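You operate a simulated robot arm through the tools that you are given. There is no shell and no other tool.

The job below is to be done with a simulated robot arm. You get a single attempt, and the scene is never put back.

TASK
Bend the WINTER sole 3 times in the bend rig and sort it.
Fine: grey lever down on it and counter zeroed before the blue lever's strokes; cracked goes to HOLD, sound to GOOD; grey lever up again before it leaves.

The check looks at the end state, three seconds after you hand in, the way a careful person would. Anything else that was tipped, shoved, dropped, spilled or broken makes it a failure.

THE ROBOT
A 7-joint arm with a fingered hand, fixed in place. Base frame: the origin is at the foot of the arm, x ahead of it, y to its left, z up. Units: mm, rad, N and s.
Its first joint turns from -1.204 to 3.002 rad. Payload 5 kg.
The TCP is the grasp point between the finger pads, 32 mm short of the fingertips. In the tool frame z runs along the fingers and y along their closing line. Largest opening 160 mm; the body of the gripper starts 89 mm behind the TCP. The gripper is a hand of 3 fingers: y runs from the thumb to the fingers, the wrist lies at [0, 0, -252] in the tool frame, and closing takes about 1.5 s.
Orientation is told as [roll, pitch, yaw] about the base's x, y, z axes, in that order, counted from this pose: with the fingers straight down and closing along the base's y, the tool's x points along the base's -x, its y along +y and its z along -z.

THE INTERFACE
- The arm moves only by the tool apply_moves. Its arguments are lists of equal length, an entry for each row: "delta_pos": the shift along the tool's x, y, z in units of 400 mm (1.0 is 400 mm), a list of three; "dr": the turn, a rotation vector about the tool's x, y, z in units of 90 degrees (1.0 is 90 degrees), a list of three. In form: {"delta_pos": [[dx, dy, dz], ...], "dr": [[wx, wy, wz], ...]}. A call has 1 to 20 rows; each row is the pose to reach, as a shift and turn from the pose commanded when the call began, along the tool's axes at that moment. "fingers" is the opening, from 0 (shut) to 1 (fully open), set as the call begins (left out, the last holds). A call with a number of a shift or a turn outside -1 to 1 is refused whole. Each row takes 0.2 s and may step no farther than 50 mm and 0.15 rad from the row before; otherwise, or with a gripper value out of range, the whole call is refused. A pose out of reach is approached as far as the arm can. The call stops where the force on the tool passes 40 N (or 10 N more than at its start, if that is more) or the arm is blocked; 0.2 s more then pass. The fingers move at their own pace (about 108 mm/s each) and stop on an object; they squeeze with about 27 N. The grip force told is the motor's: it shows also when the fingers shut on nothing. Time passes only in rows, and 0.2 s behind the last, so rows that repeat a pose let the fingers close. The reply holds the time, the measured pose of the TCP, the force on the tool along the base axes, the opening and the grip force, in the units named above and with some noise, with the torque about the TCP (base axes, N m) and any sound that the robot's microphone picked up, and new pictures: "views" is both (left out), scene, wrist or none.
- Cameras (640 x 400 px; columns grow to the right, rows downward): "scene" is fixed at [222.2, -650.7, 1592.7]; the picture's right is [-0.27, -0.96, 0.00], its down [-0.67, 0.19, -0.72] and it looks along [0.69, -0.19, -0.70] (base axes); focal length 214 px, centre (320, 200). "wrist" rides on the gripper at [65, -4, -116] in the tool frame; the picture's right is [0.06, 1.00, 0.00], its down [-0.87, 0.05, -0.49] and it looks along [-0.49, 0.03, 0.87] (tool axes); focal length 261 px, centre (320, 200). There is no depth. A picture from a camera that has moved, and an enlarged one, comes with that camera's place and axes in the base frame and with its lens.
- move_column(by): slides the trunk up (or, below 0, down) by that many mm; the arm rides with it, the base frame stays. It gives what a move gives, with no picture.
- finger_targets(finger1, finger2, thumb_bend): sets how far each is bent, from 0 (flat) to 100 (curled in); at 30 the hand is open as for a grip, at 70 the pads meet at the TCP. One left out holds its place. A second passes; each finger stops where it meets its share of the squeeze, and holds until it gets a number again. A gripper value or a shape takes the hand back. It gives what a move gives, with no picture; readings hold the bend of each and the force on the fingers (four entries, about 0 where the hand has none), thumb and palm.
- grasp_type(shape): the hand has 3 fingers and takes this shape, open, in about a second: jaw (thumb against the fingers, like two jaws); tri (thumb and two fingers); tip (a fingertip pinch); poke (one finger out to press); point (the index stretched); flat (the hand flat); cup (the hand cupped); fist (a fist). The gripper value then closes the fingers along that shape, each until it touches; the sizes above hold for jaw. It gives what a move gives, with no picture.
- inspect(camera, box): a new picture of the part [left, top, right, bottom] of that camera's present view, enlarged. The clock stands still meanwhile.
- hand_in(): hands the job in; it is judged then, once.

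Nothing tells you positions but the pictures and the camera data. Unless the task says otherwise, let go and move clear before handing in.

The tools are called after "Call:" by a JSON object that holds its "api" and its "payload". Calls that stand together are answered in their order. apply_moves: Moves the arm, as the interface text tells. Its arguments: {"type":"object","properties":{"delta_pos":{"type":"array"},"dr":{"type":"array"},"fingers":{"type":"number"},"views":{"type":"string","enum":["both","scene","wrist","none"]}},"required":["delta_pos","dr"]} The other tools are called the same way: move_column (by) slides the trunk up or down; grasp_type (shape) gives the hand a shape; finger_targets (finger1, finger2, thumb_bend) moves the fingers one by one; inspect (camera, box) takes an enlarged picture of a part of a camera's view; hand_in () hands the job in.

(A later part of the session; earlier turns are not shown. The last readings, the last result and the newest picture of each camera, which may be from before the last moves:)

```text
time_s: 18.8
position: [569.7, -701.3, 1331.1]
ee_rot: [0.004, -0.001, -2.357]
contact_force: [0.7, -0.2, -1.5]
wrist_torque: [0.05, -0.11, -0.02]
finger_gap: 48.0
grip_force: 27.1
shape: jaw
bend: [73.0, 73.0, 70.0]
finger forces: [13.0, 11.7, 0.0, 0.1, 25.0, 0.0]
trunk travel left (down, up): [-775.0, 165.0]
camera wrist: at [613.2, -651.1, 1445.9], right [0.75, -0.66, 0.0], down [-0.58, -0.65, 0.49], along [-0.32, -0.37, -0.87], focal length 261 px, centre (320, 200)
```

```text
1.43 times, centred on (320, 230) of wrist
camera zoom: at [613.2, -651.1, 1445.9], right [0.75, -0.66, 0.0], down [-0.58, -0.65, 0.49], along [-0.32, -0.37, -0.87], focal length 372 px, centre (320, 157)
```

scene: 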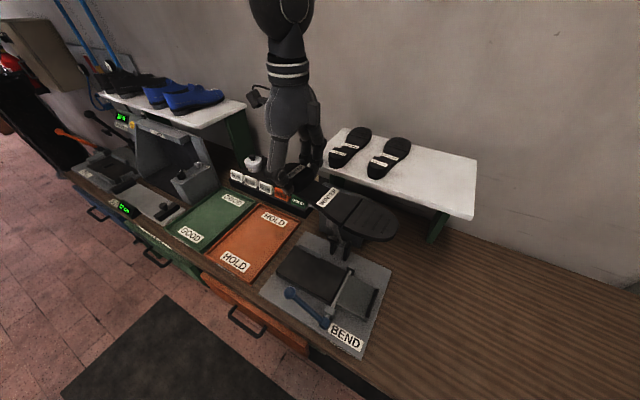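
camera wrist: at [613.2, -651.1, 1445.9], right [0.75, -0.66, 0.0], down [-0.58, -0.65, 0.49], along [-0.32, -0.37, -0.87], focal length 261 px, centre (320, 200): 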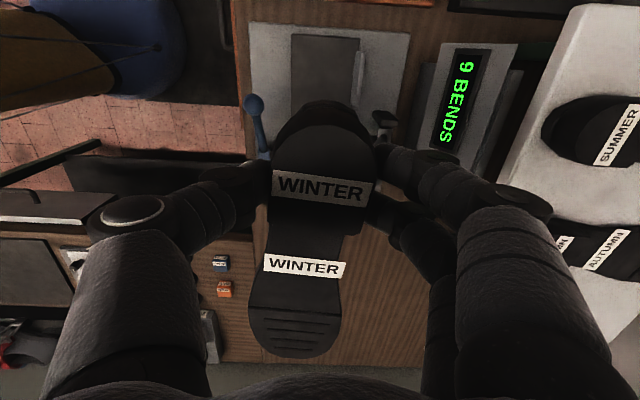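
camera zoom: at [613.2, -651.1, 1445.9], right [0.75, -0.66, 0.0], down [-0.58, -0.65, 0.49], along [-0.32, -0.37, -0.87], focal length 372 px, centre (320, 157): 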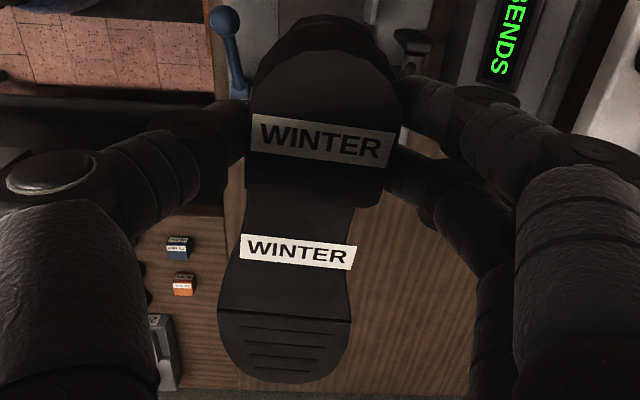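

From here I get the bed at u -213..0, v 843..961, the fence inner face at v≈955 (u -107..-20), and the toe stop face at u≈-311. I'll set the TCP at u=-74, v=896 and lower to z≈1010 first.

Call:
{"api": "apply_moves", "payload": {"delta_pos": [[0.0475, -0.007, 0], [0.0475, -0.007, 0.1], [0.0475, -0.007, 0.2], [0.0475, -0.007, 0.3], [0.0475, -0.007, 0.4], [0.0475, -0.007, 0.5], [0.0475, -0.007, 0.6], [0.0475, -0.007, 0.7], [0.0475, -0.007, 0.8]], "dr": [[0, 0, 0], [0, 0, 0], [0, 0, 0], [0, 0, 0], [0, 0, 0], [0, 0, 0], [0, 0, 0], [0, 0, 0], [0, 0, 0]]}}

Call:
{"api": "inspect", "payload": {"camera": "scene", "box": [240, 180, 420, 360]}}

Call:
{"api": "inspect", "payload": {"camera": "wrist", "box": [180, 60, 460, 380]}}

```text
time_s: 20.8
position: [584.7, -687.3, 1006.0]
ee_rot: [0.002, 0.003, -2.355]
contact_force: [-0.2, 0.5, -1.5]
wrist_torque: [0.07, -0.1, 0.02]
finger_gap: 47.9
grip_force: 27.4
shape: jaw
bend: [74.0, 73.0, 70.0]
finger forces: [13.2, 11.7, 0.0, 0.0, 24.9, 0.1]
trunk travel left (down, up): [-775.0, 165.0]
camera wrist: at [626.3, -637.8, 1121.5], right [0.75, -0.66, 0.0], down [-0.58, -0.65, 0.49], along [-0.32, -0.37, -0.87], focal length 261 px, centre (320, 200)
```

scene: 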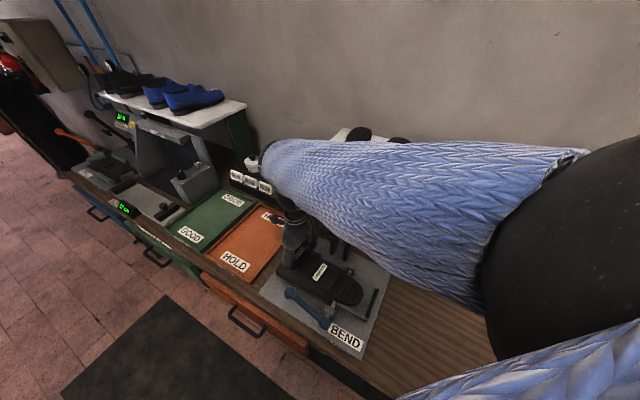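
wrist: 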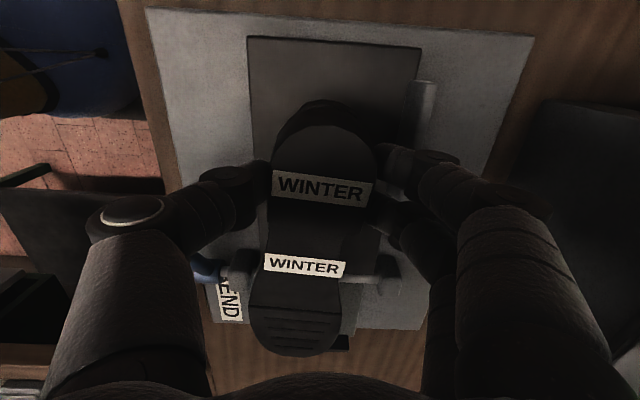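

```text
2.22 times, centred on (330, 270) of scene
camera zoom: at [222.2, -650.7, 1592.7], right [-0.27, -0.96, 0.0], down [-0.67, 0.19, -0.72], along [0.69, -0.19, -0.7], focal length 477 px, centre (298, 44)
```

zoom: 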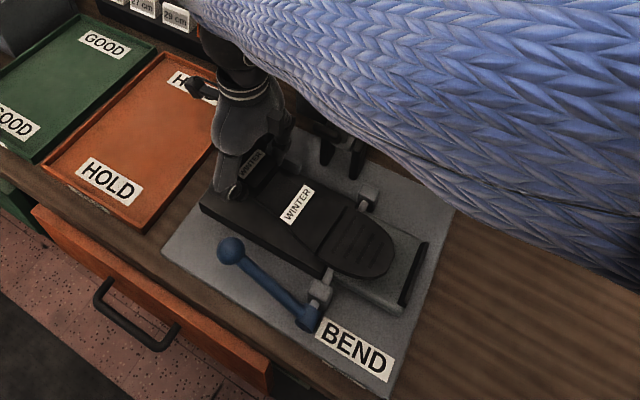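

```text
1.25 times, centred on (320, 220) of wrist
camera zoom: at [626.3, -637.8, 1121.5], right [0.75, -0.66, 0.0], down [-0.58, -0.65, 0.49], along [-0.32, -0.37, -0.87], focal length 326 px, centre (320, 175)
```

zoom: 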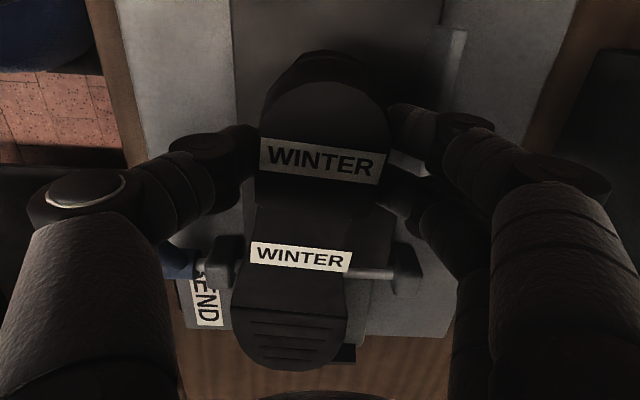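

The sole hangs just above the bed with good alignment, but my forearm is passing above the grey lever. I raise the trunk 120 mm first so the forearm slopes more steeply when I lower the sole.

Call:
{"api": "move_column", "payload": {"by": 120}}

Call:
{"api": "apply_moves", "payload": {"delta_pos": [[0, 0, 0.07], [0, 0, 0.14], [0, 0, 0.21], [0, 0, 0.28], [0, 0, 0.28]], "dr": [[0, 0, 0], [0, 0, 0], [0, 0, 0], [0, 0, 0], [0, 0, 0]]}}

Call:
{"api": "inspect", "payload": {"camera": "scene", "box": [220, 130, 420, 330]}}

```text
time_s: 22.3
position: [584.3, -687.2, 1125.4]
ee_rot: [0.002, 0.0, -2.355]
contact_force: [0.7, 0.2, -2.2]
wrist_torque: [0.12, -0.11, -0.01]
finger_gap: 47.9
grip_force: 26.8
shape: jaw
bend: [74.0, 73.0, 70.0]
finger forces: [13.2, 11.8, 0.1, 0.1, 25.0, 0.0]
trunk travel left (down, up): [-895.0, 45.0]
```

```text
time_s: 23.5
position: [585.2, -685.8, 1016.0]
ee_rot: [0.002, 0.003, -2.355]
contact_force: [-1.2, 0.4, -2.3]
wrist_torque: [0.09, -0.14, 0.01]
finger_gap: 47.8
grip_force: 27.2
shape: jaw
bend: [74.0, 73.0, 70.0]
finger forces: [13.2, 11.8, 0.1, 0.0, 24.9, 0.0]
trunk travel left (down, up): [-895.0, 45.0]
camera wrist: at [626.0, -637.1, 1130.7], right [0.75, -0.66, 0.0], down [-0.58, -0.65, 0.49], along [-0.32, -0.37, -0.87], focal length 261 px, centre (320, 200)
```

scene: 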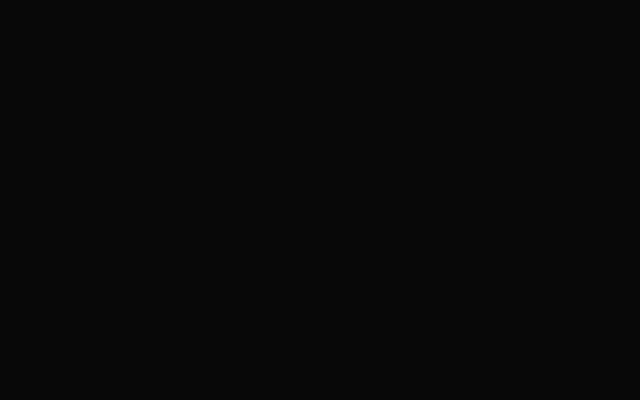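
wrist: 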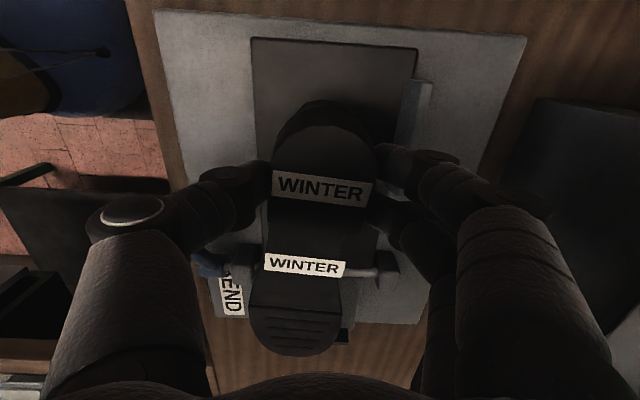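

```text
2.00 times, centred on (320, 230) of scene
camera zoom: at [222.2, -650.7, 1592.7], right [-0.27, -0.96, 0.0], down [-0.67, 0.19, -0.72], along [0.69, -0.19, -0.7], focal length 429 px, centre (320, 140)
```

zoom: 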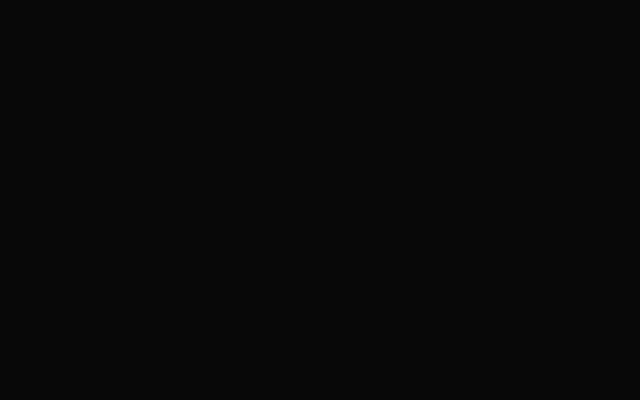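

The wrist view shows the toe about 10 mm short of the stop and the sole over the bed. I lower in small steps, watching the force.

Call:
{"api": "apply_moves", "payload": {"delta_pos": [[0, 0, 0.025], [0, 0, 0.05], [0, 0, 0.075]], "dr": [[0, 0, 0], [0, 0, 0], [0, 0, 0]], "views": "wrist"}}

Call:
{"api": "apply_moves", "payload": {"delta_pos": [[0, 0, 0.0125], [0, 0, 0.025]], "dr": [[0, 0, 0], [0, 0, 0]], "views": "wrist"}}

```text
time_s: 24.3
position: [583.6, -687.7, 984.2]
ee_rot: [0.0, -0.001, -2.355]
contact_force: [0.0, -0.8, -3.0]
wrist_torque: [0.09, -0.1, 0.0]
finger_gap: 47.5
grip_force: 26.8
shape: jaw
bend: [74.0, 73.0, 70.0]
finger forces: [13.2, 11.8, 0.0, 0.0, 24.9, 0.0]
trunk travel left (down, up): [-895.0, 45.0]
camera wrist: at [626.1, -637.9, 1099.6], right [0.75, -0.66, 0.0], down [-0.58, -0.65, 0.49], along [-0.32, -0.37, -0.87], focal length 261 px, centre (320, 200)
```

wrist: 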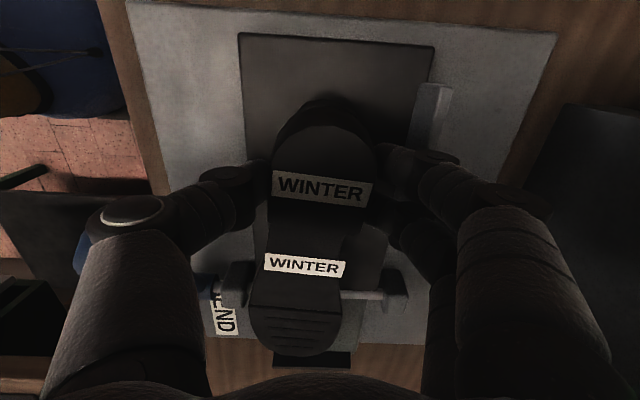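

```text
time_s: 24.9
position: [584.7, -686.0, 974.9]
ee_rot: [0.003, 0.001, -2.355]
contact_force: [-1.0, 0.4, -2.2]
wrist_torque: [0.1, -0.08, 0.0]
finger_gap: 48.1
grip_force: 27.3
shape: jaw
bend: [74.0, 73.0, 70.0]
finger forces: [13.1, 11.9, 0.0, 0.0, 24.8, 0.1]
trunk travel left (down, up): [-895.0, 45.0]
camera wrist: at [626.2, -636.8, 1090.1], right [0.75, -0.66, 0.0], down [-0.58, -0.65, 0.49], along [-0.32, -0.37, -0.87], focal length 261 px, centre (320, 200)
```

wrist: 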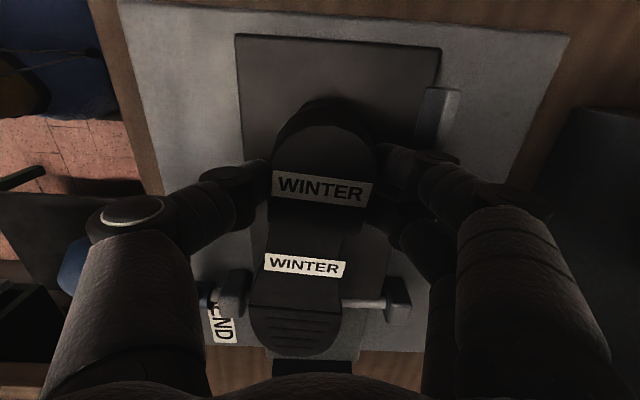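

No contact yet. I continue lowering in fine steps.

Call:
{"api": "apply_moves", "payload": {"delta_pos": [[0, 0, 0.01], [0, 0, 0.02]], "dr": [[0, 0, 0], [0, 0, 0]], "views": "none"}}

Call:
{"api": "apply_moves", "payload": {"delta_pos": [[0, 0, 0.0075], [0, 0, 0.015]], "dr": [[0, 0, 0], [0, 0, 0]], "views": "wrist"}}

Call:
{"api": "inspect", "payload": {"camera": "wrist", "box": [180, 180, 440, 400]}}

```text
time_s: 25.5
position: [583.7, -686.2, 967.5]
ee_rot: [0.003, 0.0, -2.356]
contact_force: [0.8, 1.1, -1.8]
wrist_torque: [0.04, -0.03, 0.04]
finger_gap: 47.8
grip_force: 27.2
shape: jaw
bend: [74.0, 73.0, 70.0]
finger forces: [13.0, 12.2, 0.1, 0.0, 24.9, 0.0]
trunk travel left (down, up): [-895.0, 45.0]
```

```text
time_s: 26.1
position: [584.0, -687.3, 962.0]
ee_rot: [0.004, 0.001, -2.357]
contact_force: [0.9, 0.0, -1.0]
wrist_torque: [-0.06, 0.04, -0.03]
finger_gap: 47.7
grip_force: 27.0
shape: jaw
bend: [74.0, 73.0, 70.0]
finger forces: [12.7, 13.1, 0.0, 0.0, 25.3, 0.0]
trunk travel left (down, up): [-895.0, 45.0]
camera wrist: at [626.2, -637.2, 1076.3], right [0.75, -0.66, 0.0], down [-0.58, -0.65, 0.49], along [-0.32, -0.37, -0.87], focal length 261 px, centre (320, 200)
```

wrist: 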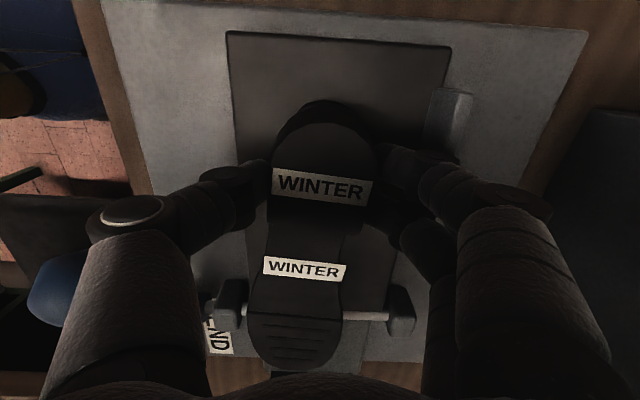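

```text
1.82 times, centred on (310, 290) of wrist
camera zoom: at [626.2, -637.2, 1076.3], right [0.75, -0.66, 0.0], down [-0.58, -0.65, 0.49], along [-0.32, -0.37, -0.87], focal length 474 px, centre (338, 36)
```

zoom: 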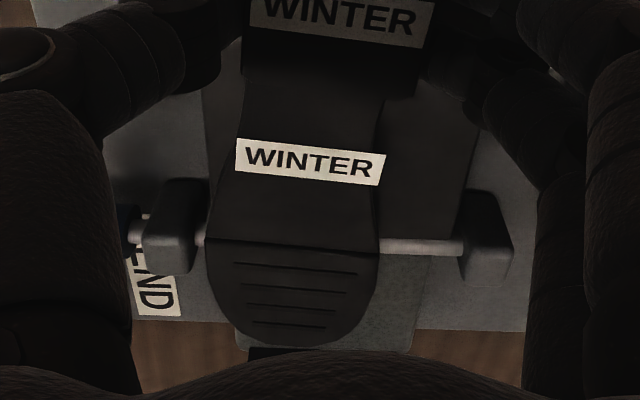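

The toe has just begun to rest on the flap, and the sole sits about 10 mm toward the near side. I shift it +9 mm in v and lower until the heel lands.

Call:
{"api": "apply_moves", "payload": {"delta_pos": [[0, 0.0125, 0], [0, 0.0225, 0], [0, 0.0225, 0.01], [0, 0.0225, 0.015]], "dr": [[0, 0, 0], [0, 0, 0], [0, 0, 0], [0, 0, 0]], "views": "wrist"}}

```text
time_s: 27.1
position: [590.5, -693.4, 957.0]
ee_rot: [0.005, 0.002, -2.356]
contact_force: [-2.3, -2.6, 22.5]
wrist_torque: [-0.16, 0.13, -0.11]
finger_gap: 48.7
grip_force: 27.5
shape: jaw
bend: [73.0, 74.0, 70.0]
finger forces: [14.6, 18.1, 0.1, 0.0, 30.7, 0.1]
trunk travel left (down, up): [-895.0, 45.0]
camera wrist: at [632.0, -643.5, 1072.8], right [0.75, -0.66, 0.01], down [-0.58, -0.65, 0.49], along [-0.32, -0.37, -0.87], focal length 261 px, centre (320, 200)
```

wrist: 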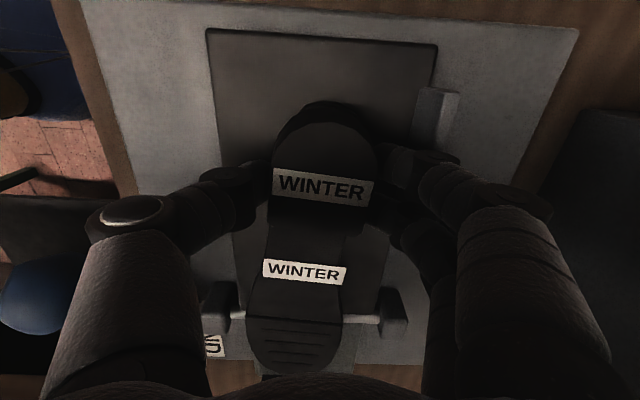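

The sole has landed on the bed, with 22 N upward. I ease up 1.5 mm and open the fingers slightly.

Call:
{"api": "apply_moves", "payload": {"delta_pos": [[0, 0, -0.005], [0, 0, -0.005]], "dr": [[0, 0, 0], [0, 0, 0]], "views": "none"}}

Call:
{"api": "apply_moves", "payload": {"delta_pos": [[0, 0, 0], [0, 0, 0], [0, 0, 0], [0, 0, 0]], "dr": [[0, 0, 0], [0, 0, 0], [0, 0, 0], [0, 0, 0]], "fingers": 0.38, "views": "wrist"}}

```text
time_s: 27.7
position: [589.8, -693.6, 957.1]
ee_rot: [0.002, -0.001, -2.357]
contact_force: [-0.3, -0.9, 13.3]
wrist_torque: [-0.15, 0.02, -0.13]
finger_gap: 48.9
grip_force: 27.4
shape: jaw
bend: [73.0, 74.0, 70.0]
finger forces: [14.3, 16.7, 0.1, 0.0, 29.3, 0.0]
trunk travel left (down, up): [-895.0, 45.0]
```

```text
time_s: 28.7
position: [589.7, -694.1, 956.4]
ee_rot: [0.001, 0.0, -2.356]
contact_force: [-0.8, -0.6, -0.1]
wrist_torque: [0.0, -0.02, -0.01]
finger_gap: 60.4
grip_force: 0.2
shape: jaw
bend: [73.0, 73.0, 70.0]
finger forces: [0.0, 0.0, 0.1, 0.1, 0.0, 0.0]
trunk travel left (down, up): [-895.0, 45.0]
camera wrist: at [632.6, -644.3, 1072.2], right [0.75, -0.66, 0.0], down [-0.58, -0.65, 0.49], along [-0.32, -0.37, -0.87], focal length 261 px, centre (320, 200)
```

wrist: 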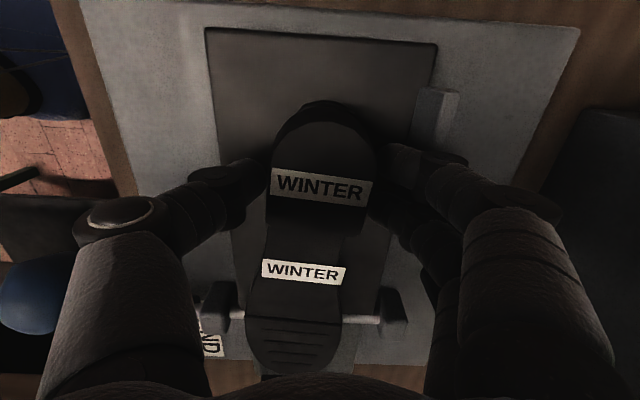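

The sole is released with no residual force. I rise straight up and look at how it lies.

Call:
{"api": "apply_moves", "payload": {"delta_pos": [[0, 0, -0.03], [0, 0, -0.1], [0, 0, -0.2], [0, 0, -0.3], [0, 0, -0.4], [0, 0, -0.5], [0, 0, -0.6]], "dr": [[0, 0, 0], [0, 0, 0], [0, 0, 0], [0, 0, 0], [0, 0, 0], [0, 0, 0], [0, 0, 0]]}}

Call:
{"api": "inspect", "payload": {"camera": "wrist", "box": [200, 40, 440, 280]}}

```text
time_s: 30.3
position: [588.5, -689.0, 1200.5]
ee_rot: [0.004, 0.001, -2.358]
contact_force: [-0.8, 0.2, 0.0]
wrist_torque: [-0.02, -0.04, 0.03]
finger_gap: 60.5
grip_force: 0.1
shape: jaw
bend: [73.0, 73.0, 70.0]
finger forces: [0.1, 0.1, 0.1, 0.0, 0.1, 0.0]
trunk travel left (down, up): [-895.0, 45.0]
camera wrist: at [629.8, -640.0, 1314.6], right [0.75, -0.66, 0.0], down [-0.58, -0.65, 0.49], along [-0.32, -0.37, -0.87], focal length 261 px, centre (320, 200)
```

scene: 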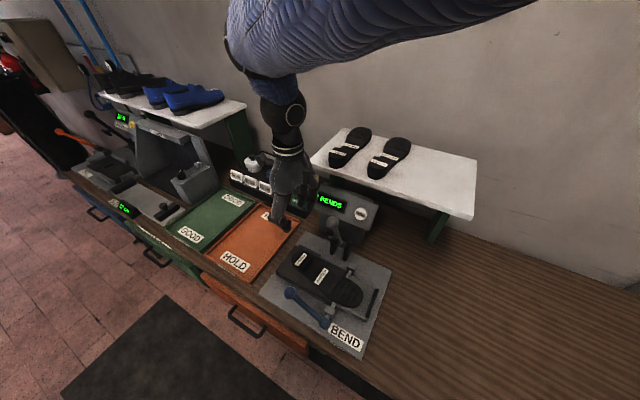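
wrist: 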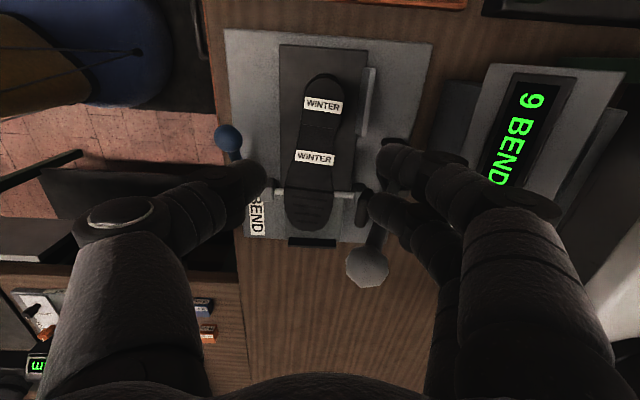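

```text
1.67 times, centred on (320, 160) of wrist
camera zoom: at [629.8, -640.0, 1314.6], right [0.75, -0.66, 0.0], down [-0.58, -0.65, 0.49], along [-0.32, -0.37, -0.87], focal length 434 px, centre (320, 267)
```

zoom: 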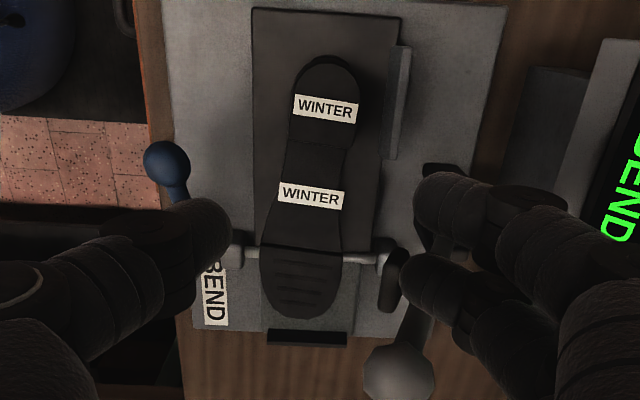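

The sole lies flat on the bed, across the hinge, with its tread line right at the shaft. Next is the grey lever, so I zoom on it from both cameras to plan the push.

Call:
{"api": "inspect", "payload": {"camera": "scene", "box": [270, 180, 400, 310]}}

Call:
{"api": "inspect", "payload": {"camera": "wrist", "box": [330, 110, 450, 310]}}

```text
3.08 times, centred on (335, 245) of scene
camera zoom: at [222.2, -650.7, 1592.7], right [-0.27, -0.96, 0.0], down [-0.67, 0.19, -0.72], along [0.69, -0.19, -0.7], focal length 660 px, centre (274, 62)
```

zoom: 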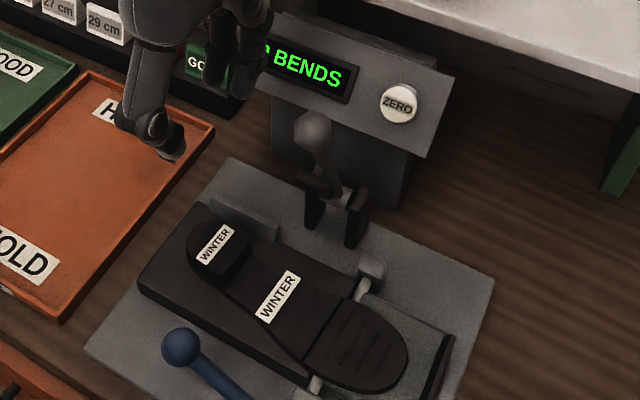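

```text
2.00 times, centred on (390, 210) of wrist
camera zoom: at [629.8, -640.0, 1314.6], right [0.75, -0.66, 0.0], down [-0.58, -0.65, 0.49], along [-0.32, -0.37, -0.87], focal length 521 px, centre (180, 180)
```

zoom: 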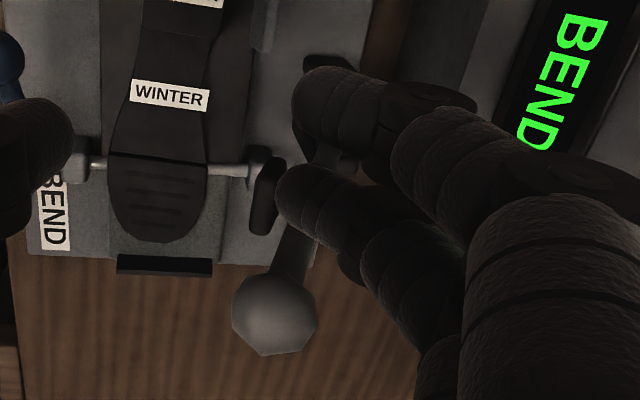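

The grey lever pivots between two posts at about u=-158, v=1010, z=990, and leans toward me with its ball at (943, 1163). I'll close the hand, rise, and move to behind the lever on its far side, staying above the ball.

Call:
{"api": "apply_moves", "payload": {"delta_pos": [[0, 0, -0.075], [0, 0, -0.15], [0, 0, -0.2], [-0.054, 0.068, -0.2], [-0.1075, 0.136, -0.2], [-0.161, 0.204, -0.2], [-0.215, 0.272, -0.2], [-0.215, 0.272, -0.2]], "dr": [[0, 0, 0], [0, 0, 0], [0, 0, 0], [0, 0, 0], [0, 0, 0], [0, 0, 0], [0, 0, 0], [0, 0, 0]], "fingers": 0.0}}

Call:
{"api": "inspect", "payload": {"camera": "scene", "box": [260, 130, 420, 290]}}

```text
time_s: 32.1
position: [606.2, -829.3, 1279.3]
ee_rot: [0.005, 0.001, -2.356]
contact_force: [0.3, 1.3, 0.2]
wrist_torque: [-0.01, -0.02, 0.01]
finger_gap: 0.0
grip_force: 27.3
shape: jaw
bend: [65.0, 65.0, 67.0]
finger forces: [0.0, 0.0, 0.1, 0.1, 0.1, 0.0]
trunk travel left (down, up): [-895.0, 45.0]
camera wrist: at [648.4, -779.4, 1394.8], right [0.75, -0.66, 0.0], down [-0.58, -0.65, 0.49], along [-0.32, -0.37, -0.87], focal length 261 px, centre (320, 200)
```

scene: 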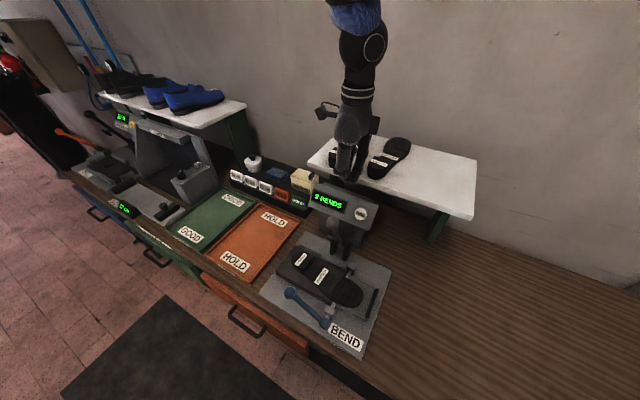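
wrist: 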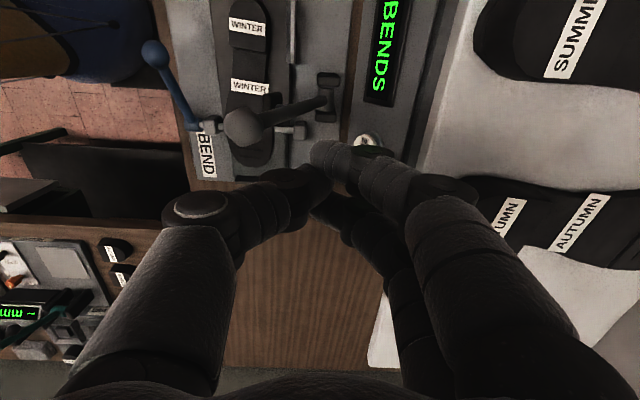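

```text
2.50 times, centred on (340, 210) of scene
camera zoom: at [222.2, -650.7, 1592.7], right [-0.27, -0.96, 0.0], down [-0.67, 0.19, -0.72], along [0.69, -0.19, -0.7], focal length 536 px, centre (270, 175)
```

zoom: 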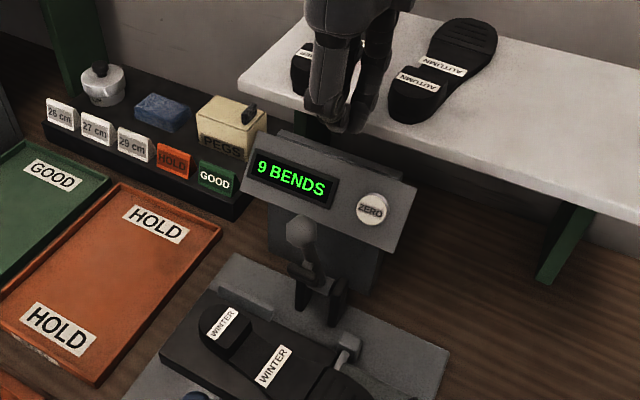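

The hand is directly behind the lever at u=-158, v=1015. I descend so the fingertips are at shaft height behind it.

Call:
{"api": "apply_moves", "payload": {"delta_pos": [[0, 0, 0.08], [0, 0, 0.16], [0, 0, 0.24], [0, 0, 0.31]], "dr": [[0, 0, 0], [0, 0, 0], [0, 0, 0], [0, 0, 0]]}}

Call:
{"api": "inspect", "payload": {"camera": "wrist", "box": [180, 40, 440, 240]}}

Call:
{"api": "inspect", "payload": {"camera": "scene", "box": [260, 150, 420, 290]}}

```text
time_s: 33.1
position: [607.3, -829.3, 1152.2]
ee_rot: [0.004, 0.001, -2.357]
contact_force: [0.3, -0.2, -0.1]
wrist_torque: [0.0, 0.03, -0.01]
finger_gap: 0.0
grip_force: 27.3
shape: jaw
bend: [65.0, 65.0, 67.0]
finger forces: [0.1, 0.1, 0.1, 0.0, 0.1, 0.0]
trunk travel left (down, up): [-895.0, 45.0]
camera wrist: at [649.0, -781.3, 1266.8], right [0.75, -0.66, 0.0], down [-0.58, -0.65, 0.49], along [-0.32, -0.37, -0.87], focal length 261 px, centre (320, 200)
```

scene: 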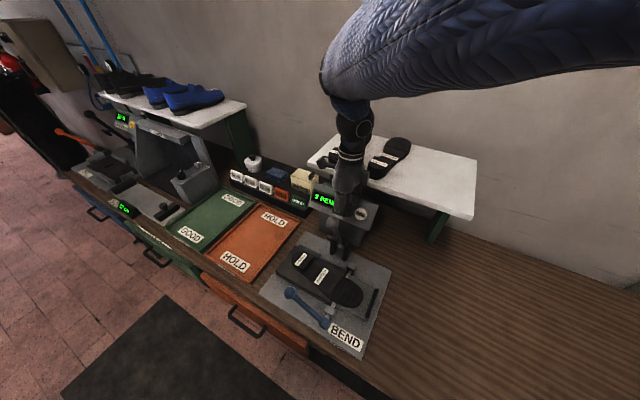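
wrist: 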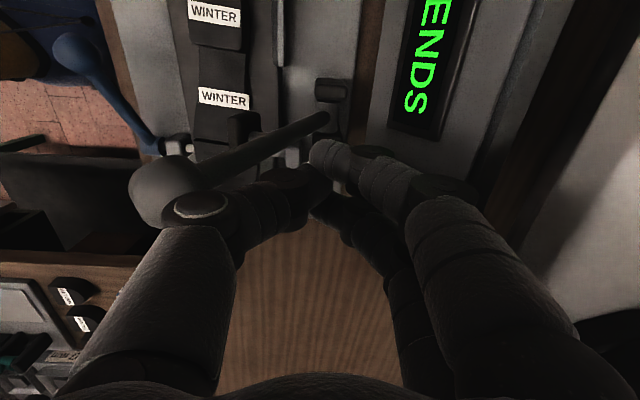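

```text
2.00 times, centred on (310, 140) of wrist
camera zoom: at [649.0, -781.3, 1266.8], right [0.75, -0.66, 0.0], down [-0.58, -0.65, 0.49], along [-0.32, -0.37, -0.87], focal length 521 px, centre (340, 320)
```

zoom: 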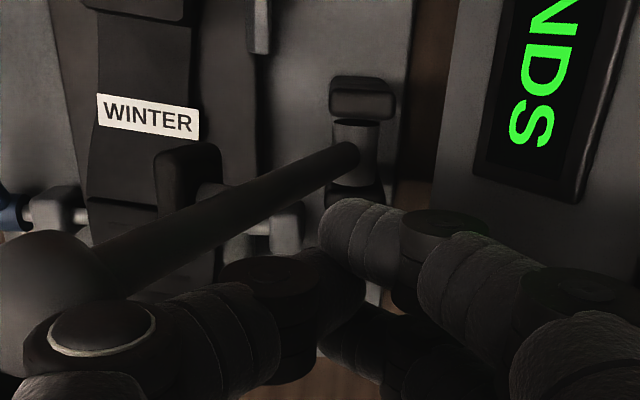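

```text
2.86 times, centred on (340, 220) of scene
camera zoom: at [222.2, -650.7, 1592.7], right [-0.27, -0.96, 0.0], down [-0.67, 0.19, -0.72], along [0.69, -0.19, -0.7], focal length 613 px, centre (263, 143)
```

zoom: 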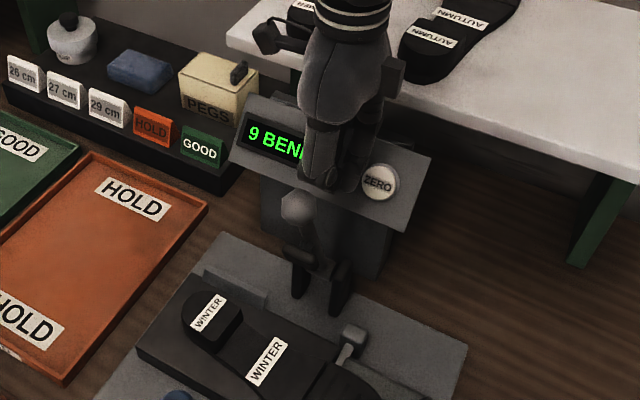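

I want a closer look at what is attached to the lever near its base before pushing.

Call:
{"api": "inspect", "payload": {"camera": "wrist", "box": [220, 70, 360, 160]}}

Call:
{"api": "inspect", "payload": {"camera": "scene", "box": [310, 205, 370, 265]}}

```text
4.44 times, centred on (290, 115) of wrist
camera zoom: at [649.0, -781.3, 1266.8], right [0.75, -0.66, 0.0], down [-0.58, -0.65, 0.49], along [-0.32, -0.37, -0.87], focal length 1158 px, centre (453, 578)
```

zoom: 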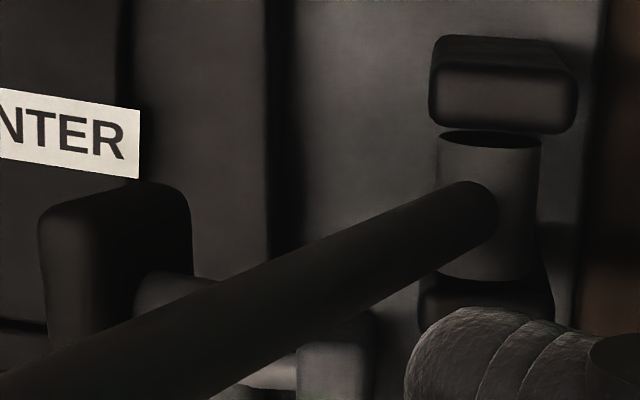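

```text
6.67 times, centred on (340, 235) of scene
camera zoom: at [222.2, -650.7, 1592.7], right [-0.27, -0.96, 0.0], down [-0.67, 0.19, -0.72], along [0.69, -0.19, -0.7], focal length 1430 px, centre (187, -33)
```

zoom: 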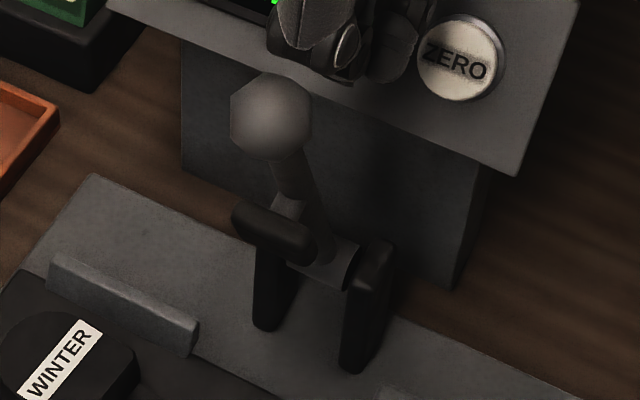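

The lever carries a black clamp foot that will land near v≈923, and the toe stop and fence suggest the sole should sit snug against both. My sole is about 24 mm from the fence and 12 mm from the stop, so before clamping I'll back out and nudge it home, first toward the stop from behind the heel.

Call:
{"api": "apply_moves", "payload": {"delta_pos": [[0, 0, -0.11], [0, 0, -0.22], [0, 0, -0.32], [0.086, -0.058, -0.32], [0.172, -0.116, -0.32], [0.258, -0.174, -0.32], [0.344, -0.232, -0.32], [0.43, -0.29, -0.32], [0.43, -0.29, -0.22], [0.43, -0.29, -0.12], [0.43, -0.29, -0.02], [0.43, -0.29, 0.08], [0.43, -0.29, 0.18], [0.43, -0.29, 0.28], [0.43, -0.29, 0.35]], "dr": [[0, 0, 0], [0, 0, 0], [0, 0, 0], [0, 0, 0], [0, 0, 0], [0, 0, 0], [0, 0, 0], [0, 0, 0], [0, 0, 0], [0, 0, 0], [0, 0, 0], [0, 0, 0], [0, 0, 0], [0, 0, 0], [0, 0, 0]]}}

Call:
{"api": "inspect", "payload": {"camera": "scene", "box": [250, 220, 410, 350]}}

Call:
{"api": "inspect", "payload": {"camera": "wrist", "box": [160, 100, 480, 380]}}

```text
time_s: 36.3
position: [647.6, -627.6, 1014.9]
ee_rot: [0.002, 0.0, -2.358]
contact_force: [0.4, 0.7, -0.1]
wrist_torque: [-0.01, 0.01, 0.01]
finger_gap: 0.0
grip_force: 27.2
shape: jaw
bend: [65.0, 65.0, 67.0]
finger forces: [0.0, 0.0, 0.0, 0.0, 0.1, 0.0]
trunk travel left (down, up): [-895.0, 45.0]
camera wrist: at [690.1, -578.0, 1129.3], right [0.75, -0.66, 0.0], down [-0.58, -0.65, 0.49], along [-0.32, -0.37, -0.87], focal length 261 px, centre (320, 200)
```

scene: 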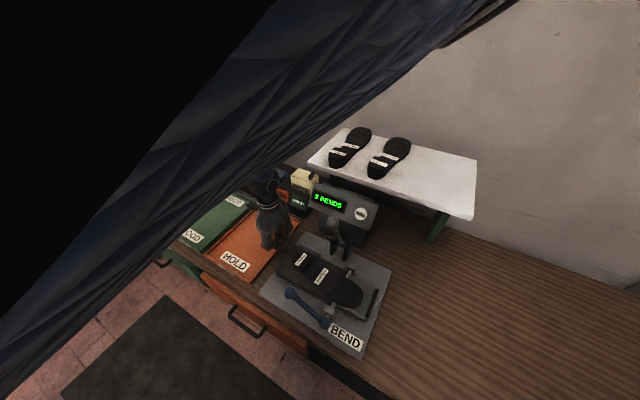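
wrist: 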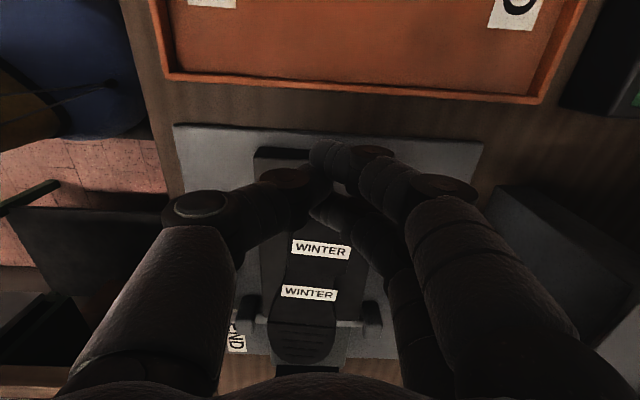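

```text
3.08 times, centred on (330, 285) of scene
camera zoom: at [222.2, -650.7, 1592.7], right [-0.27, -0.96, 0.0], down [-0.67, 0.19, -0.72], along [0.69, -0.19, -0.7], focal length 660 px, centre (289, -62)
```

zoom: 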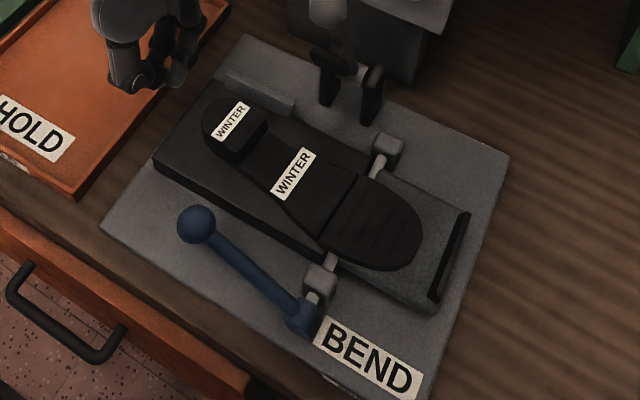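

```text
1.43 times, centred on (320, 240) of wrist
camera zoom: at [690.1, -578.0, 1129.3], right [0.75, -0.66, 0.0], down [-0.58, -0.65, 0.49], along [-0.32, -0.37, -0.87], focal length 372 px, centre (320, 143)
```

zoom: 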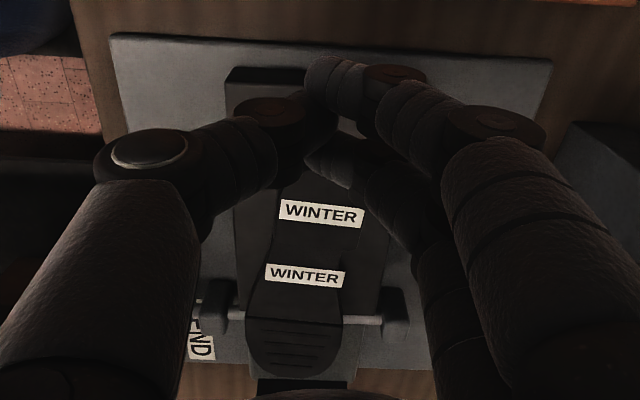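

The scene view shows the toe about 25 mm from the stop. The closed hand is behind the heel, so I lower to just above the bed and push toward the stop in small steps.

Call:
{"api": "apply_moves", "payload": {"delta_pos": [[0, 0, 0.07], [0, 0, 0.1375], [0, 0, 0.1375]], "dr": [[0, 0, 0], [0, 0, 0], [0, 0, 0]], "views": "none"}}

Call:
{"api": "apply_moves", "payload": {"delta_pos": [[-0.025, 0, 0], [-0.05, 0, 0], [-0.06, 0, 0]], "dr": [[0, 0, 0], [0, 0, 0], [0, 0, 0]]}}

Call:
{"api": "inspect", "payload": {"camera": "scene", "box": [250, 220, 410, 350]}}

```text
time_s: 37.1
position: [647.1, -625.7, 961.0]
ee_rot: [0.004, -0.001, -2.354]
contact_force: [0.4, -0.7, 0.7]
wrist_torque: [-0.02, 0.0, 0.01]
finger_gap: 0.1
grip_force: 26.7
shape: jaw
bend: [65.0, 65.0, 67.0]
finger forces: [0.0, 0.1, 0.0, 0.0, 0.0, 0.0]
trunk travel left (down, up): [-895.0, 45.0]
```

```text
time_s: 37.9
position: [630.2, -643.0, 959.4]
ee_rot: [0.004, 0.0, -2.355]
contact_force: [0.6, 0.7, 2.2]
wrist_torque: [-0.04, 0.01, 0.03]
finger_gap: 0.0
grip_force: 27.1
shape: jaw
bend: [65.0, 66.0, 67.0]
finger forces: [0.0, 0.1, 0.1, 0.1, 0.0, 0.1]
trunk travel left (down, up): [-895.0, 45.0]
camera wrist: at [671.7, -593.7, 1074.9], right [0.75, -0.66, 0.0], down [-0.58, -0.65, 0.49], along [-0.32, -0.37, -0.87], focal length 261 px, centre (320, 200)
```

scene: 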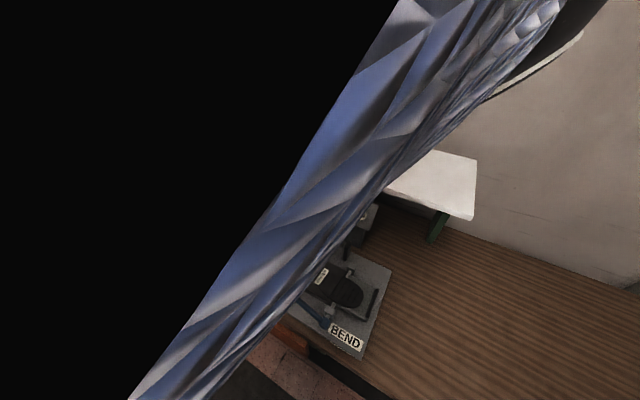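
wrist: 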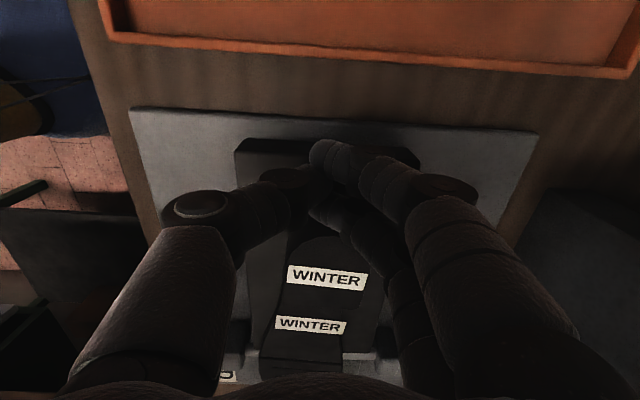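

```text
3.08 times, centred on (330, 285) of scene
camera zoom: at [222.2, -650.7, 1592.7], right [-0.27, -0.96, 0.0], down [-0.67, 0.19, -0.72], along [0.69, -0.19, -0.7], focal length 660 px, centre (289, -62)
```

zoom: 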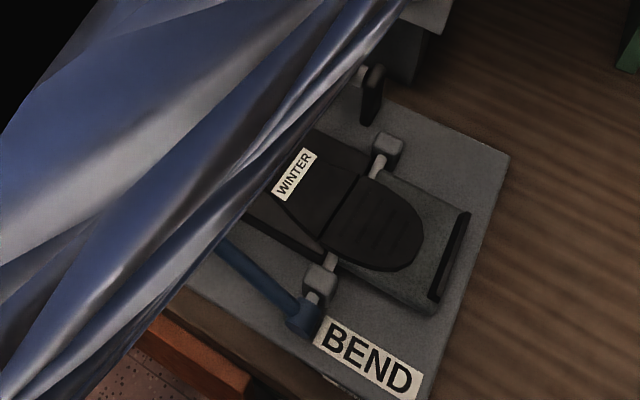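

The hand is just reaching the heel. I push further in small steps while watching the force and the toe gap.

Call:
{"api": "apply_moves", "payload": {"delta_pos": [[-0.0125, 0, 0], [-0.025, 0, 0], [-0.0325, 0, 0]], "dr": [[0, 0, 0], [0, 0, 0], [0, 0, 0]], "views": "none"}}

Call:
{"api": "inspect", "payload": {"camera": "scene", "box": [250, 220, 410, 350]}}

```text
time_s: 38.7
position: [620.4, -652.0, 958.3]
ee_rot: [0.003, 0.0, -2.357]
contact_force: [4.6, 3.3, 10.8]
wrist_torque: [-0.08, 0.02, 0.07]
finger_gap: 0.3
grip_force: 27.5
shape: jaw
bend: [65.0, 67.0, 67.0]
finger forces: [0.1, 0.0, 0.1, 0.1, 0.0, 0.0]
trunk travel left (down, up): [-895.0, 45.0]
```

```text
3.08 times, centred on (330, 285) of scene
camera zoom: at [222.2, -650.7, 1592.7], right [-0.27, -0.96, 0.0], down [-0.67, 0.19, -0.72], along [0.69, -0.19, -0.7], focal length 660 px, centre (289, -62)
```

zoom: 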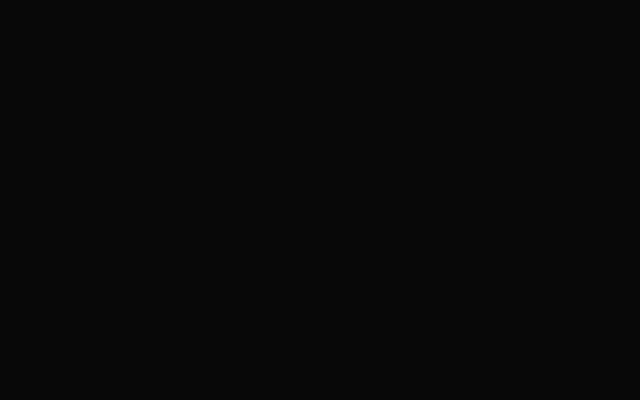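

There is about 6 N of push and 11 N upward, so the fingertip may be riding on the heel's edge. I check with the wrist camera.

Call:
{"api": "inspect", "payload": {"camera": "wrist", "box": [200, 120, 440, 400]}}

```text
1.43 times, centred on (320, 260) of wrist
camera zoom: at [662.1, -602.9, 1074.1], right [0.75, -0.66, 0.0], down [-0.58, -0.65, 0.49], along [-0.32, -0.37, -0.87], focal length 372 px, centre (320, 114)
```

zoom: 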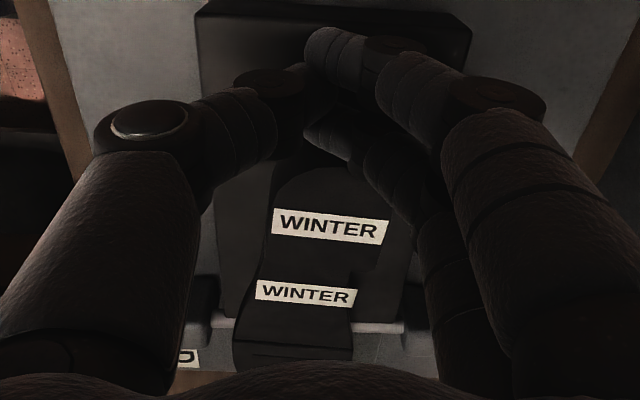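

The heel label has moved about 16 mm toward the stop, so the tread line now sits on the hinge with about 9 mm left to the stop. I back off, go up and around to the near side of the heel, and prepare to push it toward the fence.

Call:
{"api": "apply_moves", "payload": {"delta_pos": [[0.05, 0, 0], [0.05, 0, -0.1], [0.05, -0.08, -0.15], [0.05, -0.155, -0.15], [-0.03, -0.155, -0.15], [-0.1243, -0.155, -0.15]], "dr": [[0, 0, 0], [0, 0, 0], [0, 0, 0], [0, 0, 0], [0, 0, 0], [0, 0, 0]]}}

Call:
{"api": "inspect", "payload": {"camera": "wrist", "box": [160, 60, 480, 380]}}

```text
time_s: 40.1
position: [540.4, -643.7, 1017.9]
ee_rot: [0.001, 0.002, -2.354]
contact_force: [-0.7, -0.3, 0.3]
wrist_torque: [0.01, -0.03, 0.01]
finger_gap: 0.0
grip_force: 27.1
shape: jaw
bend: [65.0, 66.0, 67.0]
finger forces: [0.1, 0.1, 0.0, 0.0, 0.1, 0.0]
trunk travel left (down, up): [-895.0, 45.0]
camera wrist: at [582.5, -594.0, 1133.6], right [0.75, -0.66, 0.0], down [-0.58, -0.65, 0.49], along [-0.32, -0.37, -0.87], focal length 261 px, centre (320, 200)
```

scene: 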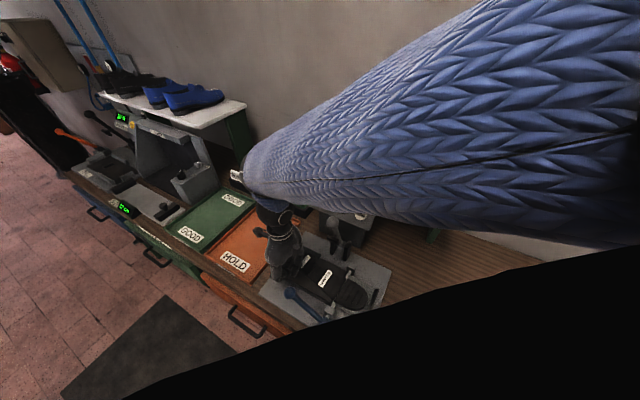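
wrist: 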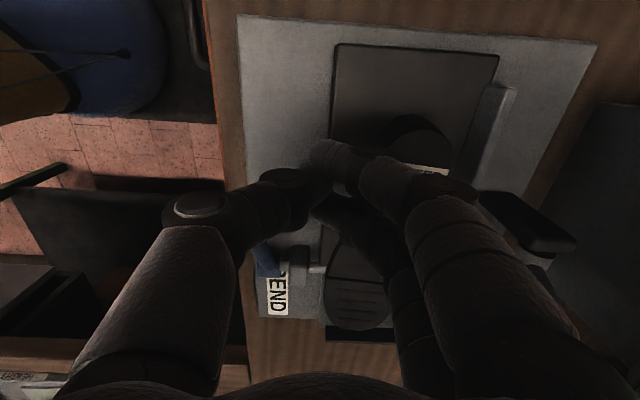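

```text
1.25 times, centred on (320, 220) of wrist
camera zoom: at [582.5, -594.0, 1133.6], right [0.75, -0.66, 0.0], down [-0.58, -0.65, 0.49], along [-0.32, -0.37, -0.87], focal length 326 px, centre (320, 175)
```

zoom: 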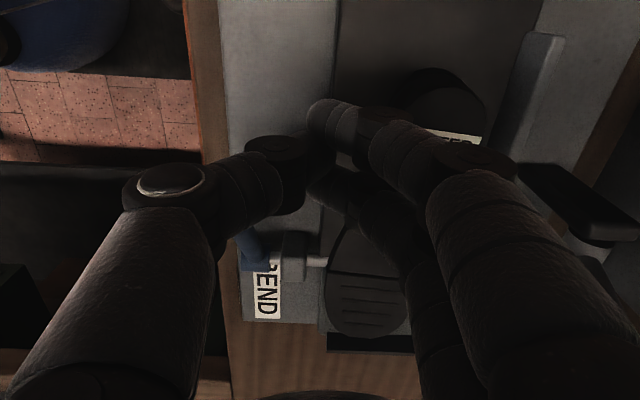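

The thumb knuckle will pass close to the blue ball, so I shift 5 mm away from it in u, descend, and then push the heel toward the fence in small steps.

Call:
{"api": "apply_moves", "payload": {"delta_pos": [[0.0125, 0, 0], [0.0125, 0, 0.08], [0.0125, 0, 0.1475], [0.0125, 0.03, 0.1475], [0.0125, 0.06, 0.1475]], "dr": [[0, 0, 0], [0, 0, 0], [0, 0, 0], [0, 0, 0], [0, 0, 0]], "views": "wrist"}}

```text
time_s: 41.3
position: [562.2, -655.5, 958.4]
ee_rot: [0.001, -0.001, -2.357]
contact_force: [-1.2, 0.7, 1.4]
wrist_torque: [-0.11, 0.04, -0.08]
finger_gap: 0.0
grip_force: 27.3
shape: jaw
bend: [65.0, 66.0, 67.0]
finger forces: [0.0, 2.0, 0.0, 0.0, 0.0, 0.0]
trunk travel left (down, up): [-895.0, 45.0]
camera wrist: at [603.5, -607.7, 1074.4], right [0.75, -0.66, 0.0], down [-0.58, -0.65, 0.49], along [-0.32, -0.37, -0.87], focal length 261 px, centre (320, 200)
```

wrist: 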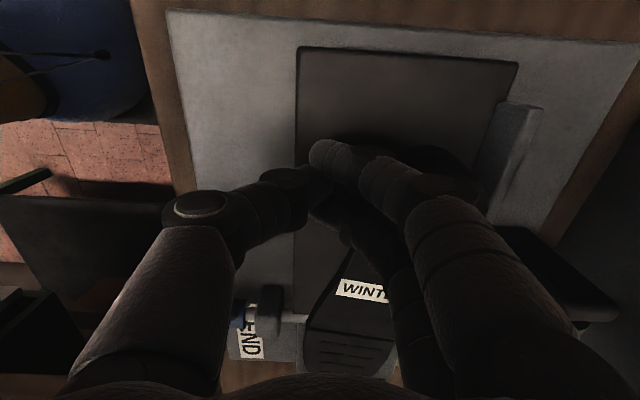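

Finger 2 has just touched the heel side with 2 N. I push on in steps.

Call:
{"api": "apply_moves", "payload": {"delta_pos": [[0, 0.0125, 0], [0, 0.025, 0], [0, 0.03, 0]], "dr": [[0, 0, 0], [0, 0, 0], [0, 0, 0]], "views": "wrist"}}

Call:
{"api": "apply_moves", "payload": {"delta_pos": [[0, 0.0125, 0], [0, 0.0175, 0]], "dr": [[0, 0, 0], [0, 0, 0]], "views": "wrist"}}

```text
time_s: 42.1
position: [568.6, -665.2, 960.1]
ee_rot: [0.002, -0.001, -2.354]
contact_force: [-14.7, 10.0, 8.6]
wrist_torque: [-0.26, -0.03, -0.4]
finger_gap: 0.0
grip_force: 27.0
shape: jaw
bend: [65.0, 64.0, 67.0]
finger forces: [0.0, 18.9, 0.0, 0.0, 0.0, 0.0]
trunk travel left (down, up): [-895.0, 45.0]
camera wrist: at [609.8, -615.6, 1075.6], right [0.75, -0.66, 0.0], down [-0.58, -0.65, 0.49], along [-0.32, -0.37, -0.87], focal length 261 px, centre (320, 200)
```

wrist: 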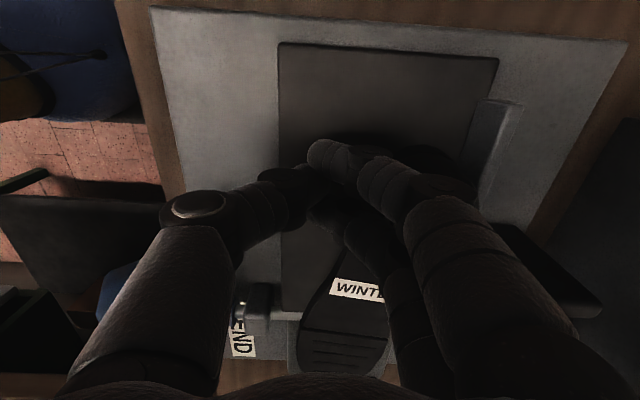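

```text
time_s: 42.7
position: [571.4, -668.6, 961.8]
ee_rot: [0.004, -0.001, -2.354]
contact_force: [-29.5, 19.6, 16.6]
wrist_torque: [-0.42, -0.02, -0.66]
finger_gap: 0.1
grip_force: 27.4
shape: jaw
bend: [65.0, 63.0, 67.0]
finger forces: [4.1, 32.6, 0.0, 0.1, 0.1, 0.1]
trunk travel left (down, up): [-895.0, 45.0]
camera wrist: at [613.0, -619.7, 1077.0], right [0.75, -0.66, 0.0], down [-0.58, -0.65, 0.49], along [-0.32, -0.37, -0.87], focal length 261 px, centre (320, 200)
```

wrist: 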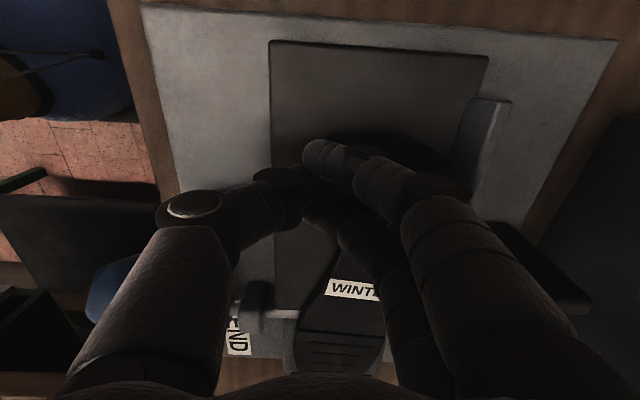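

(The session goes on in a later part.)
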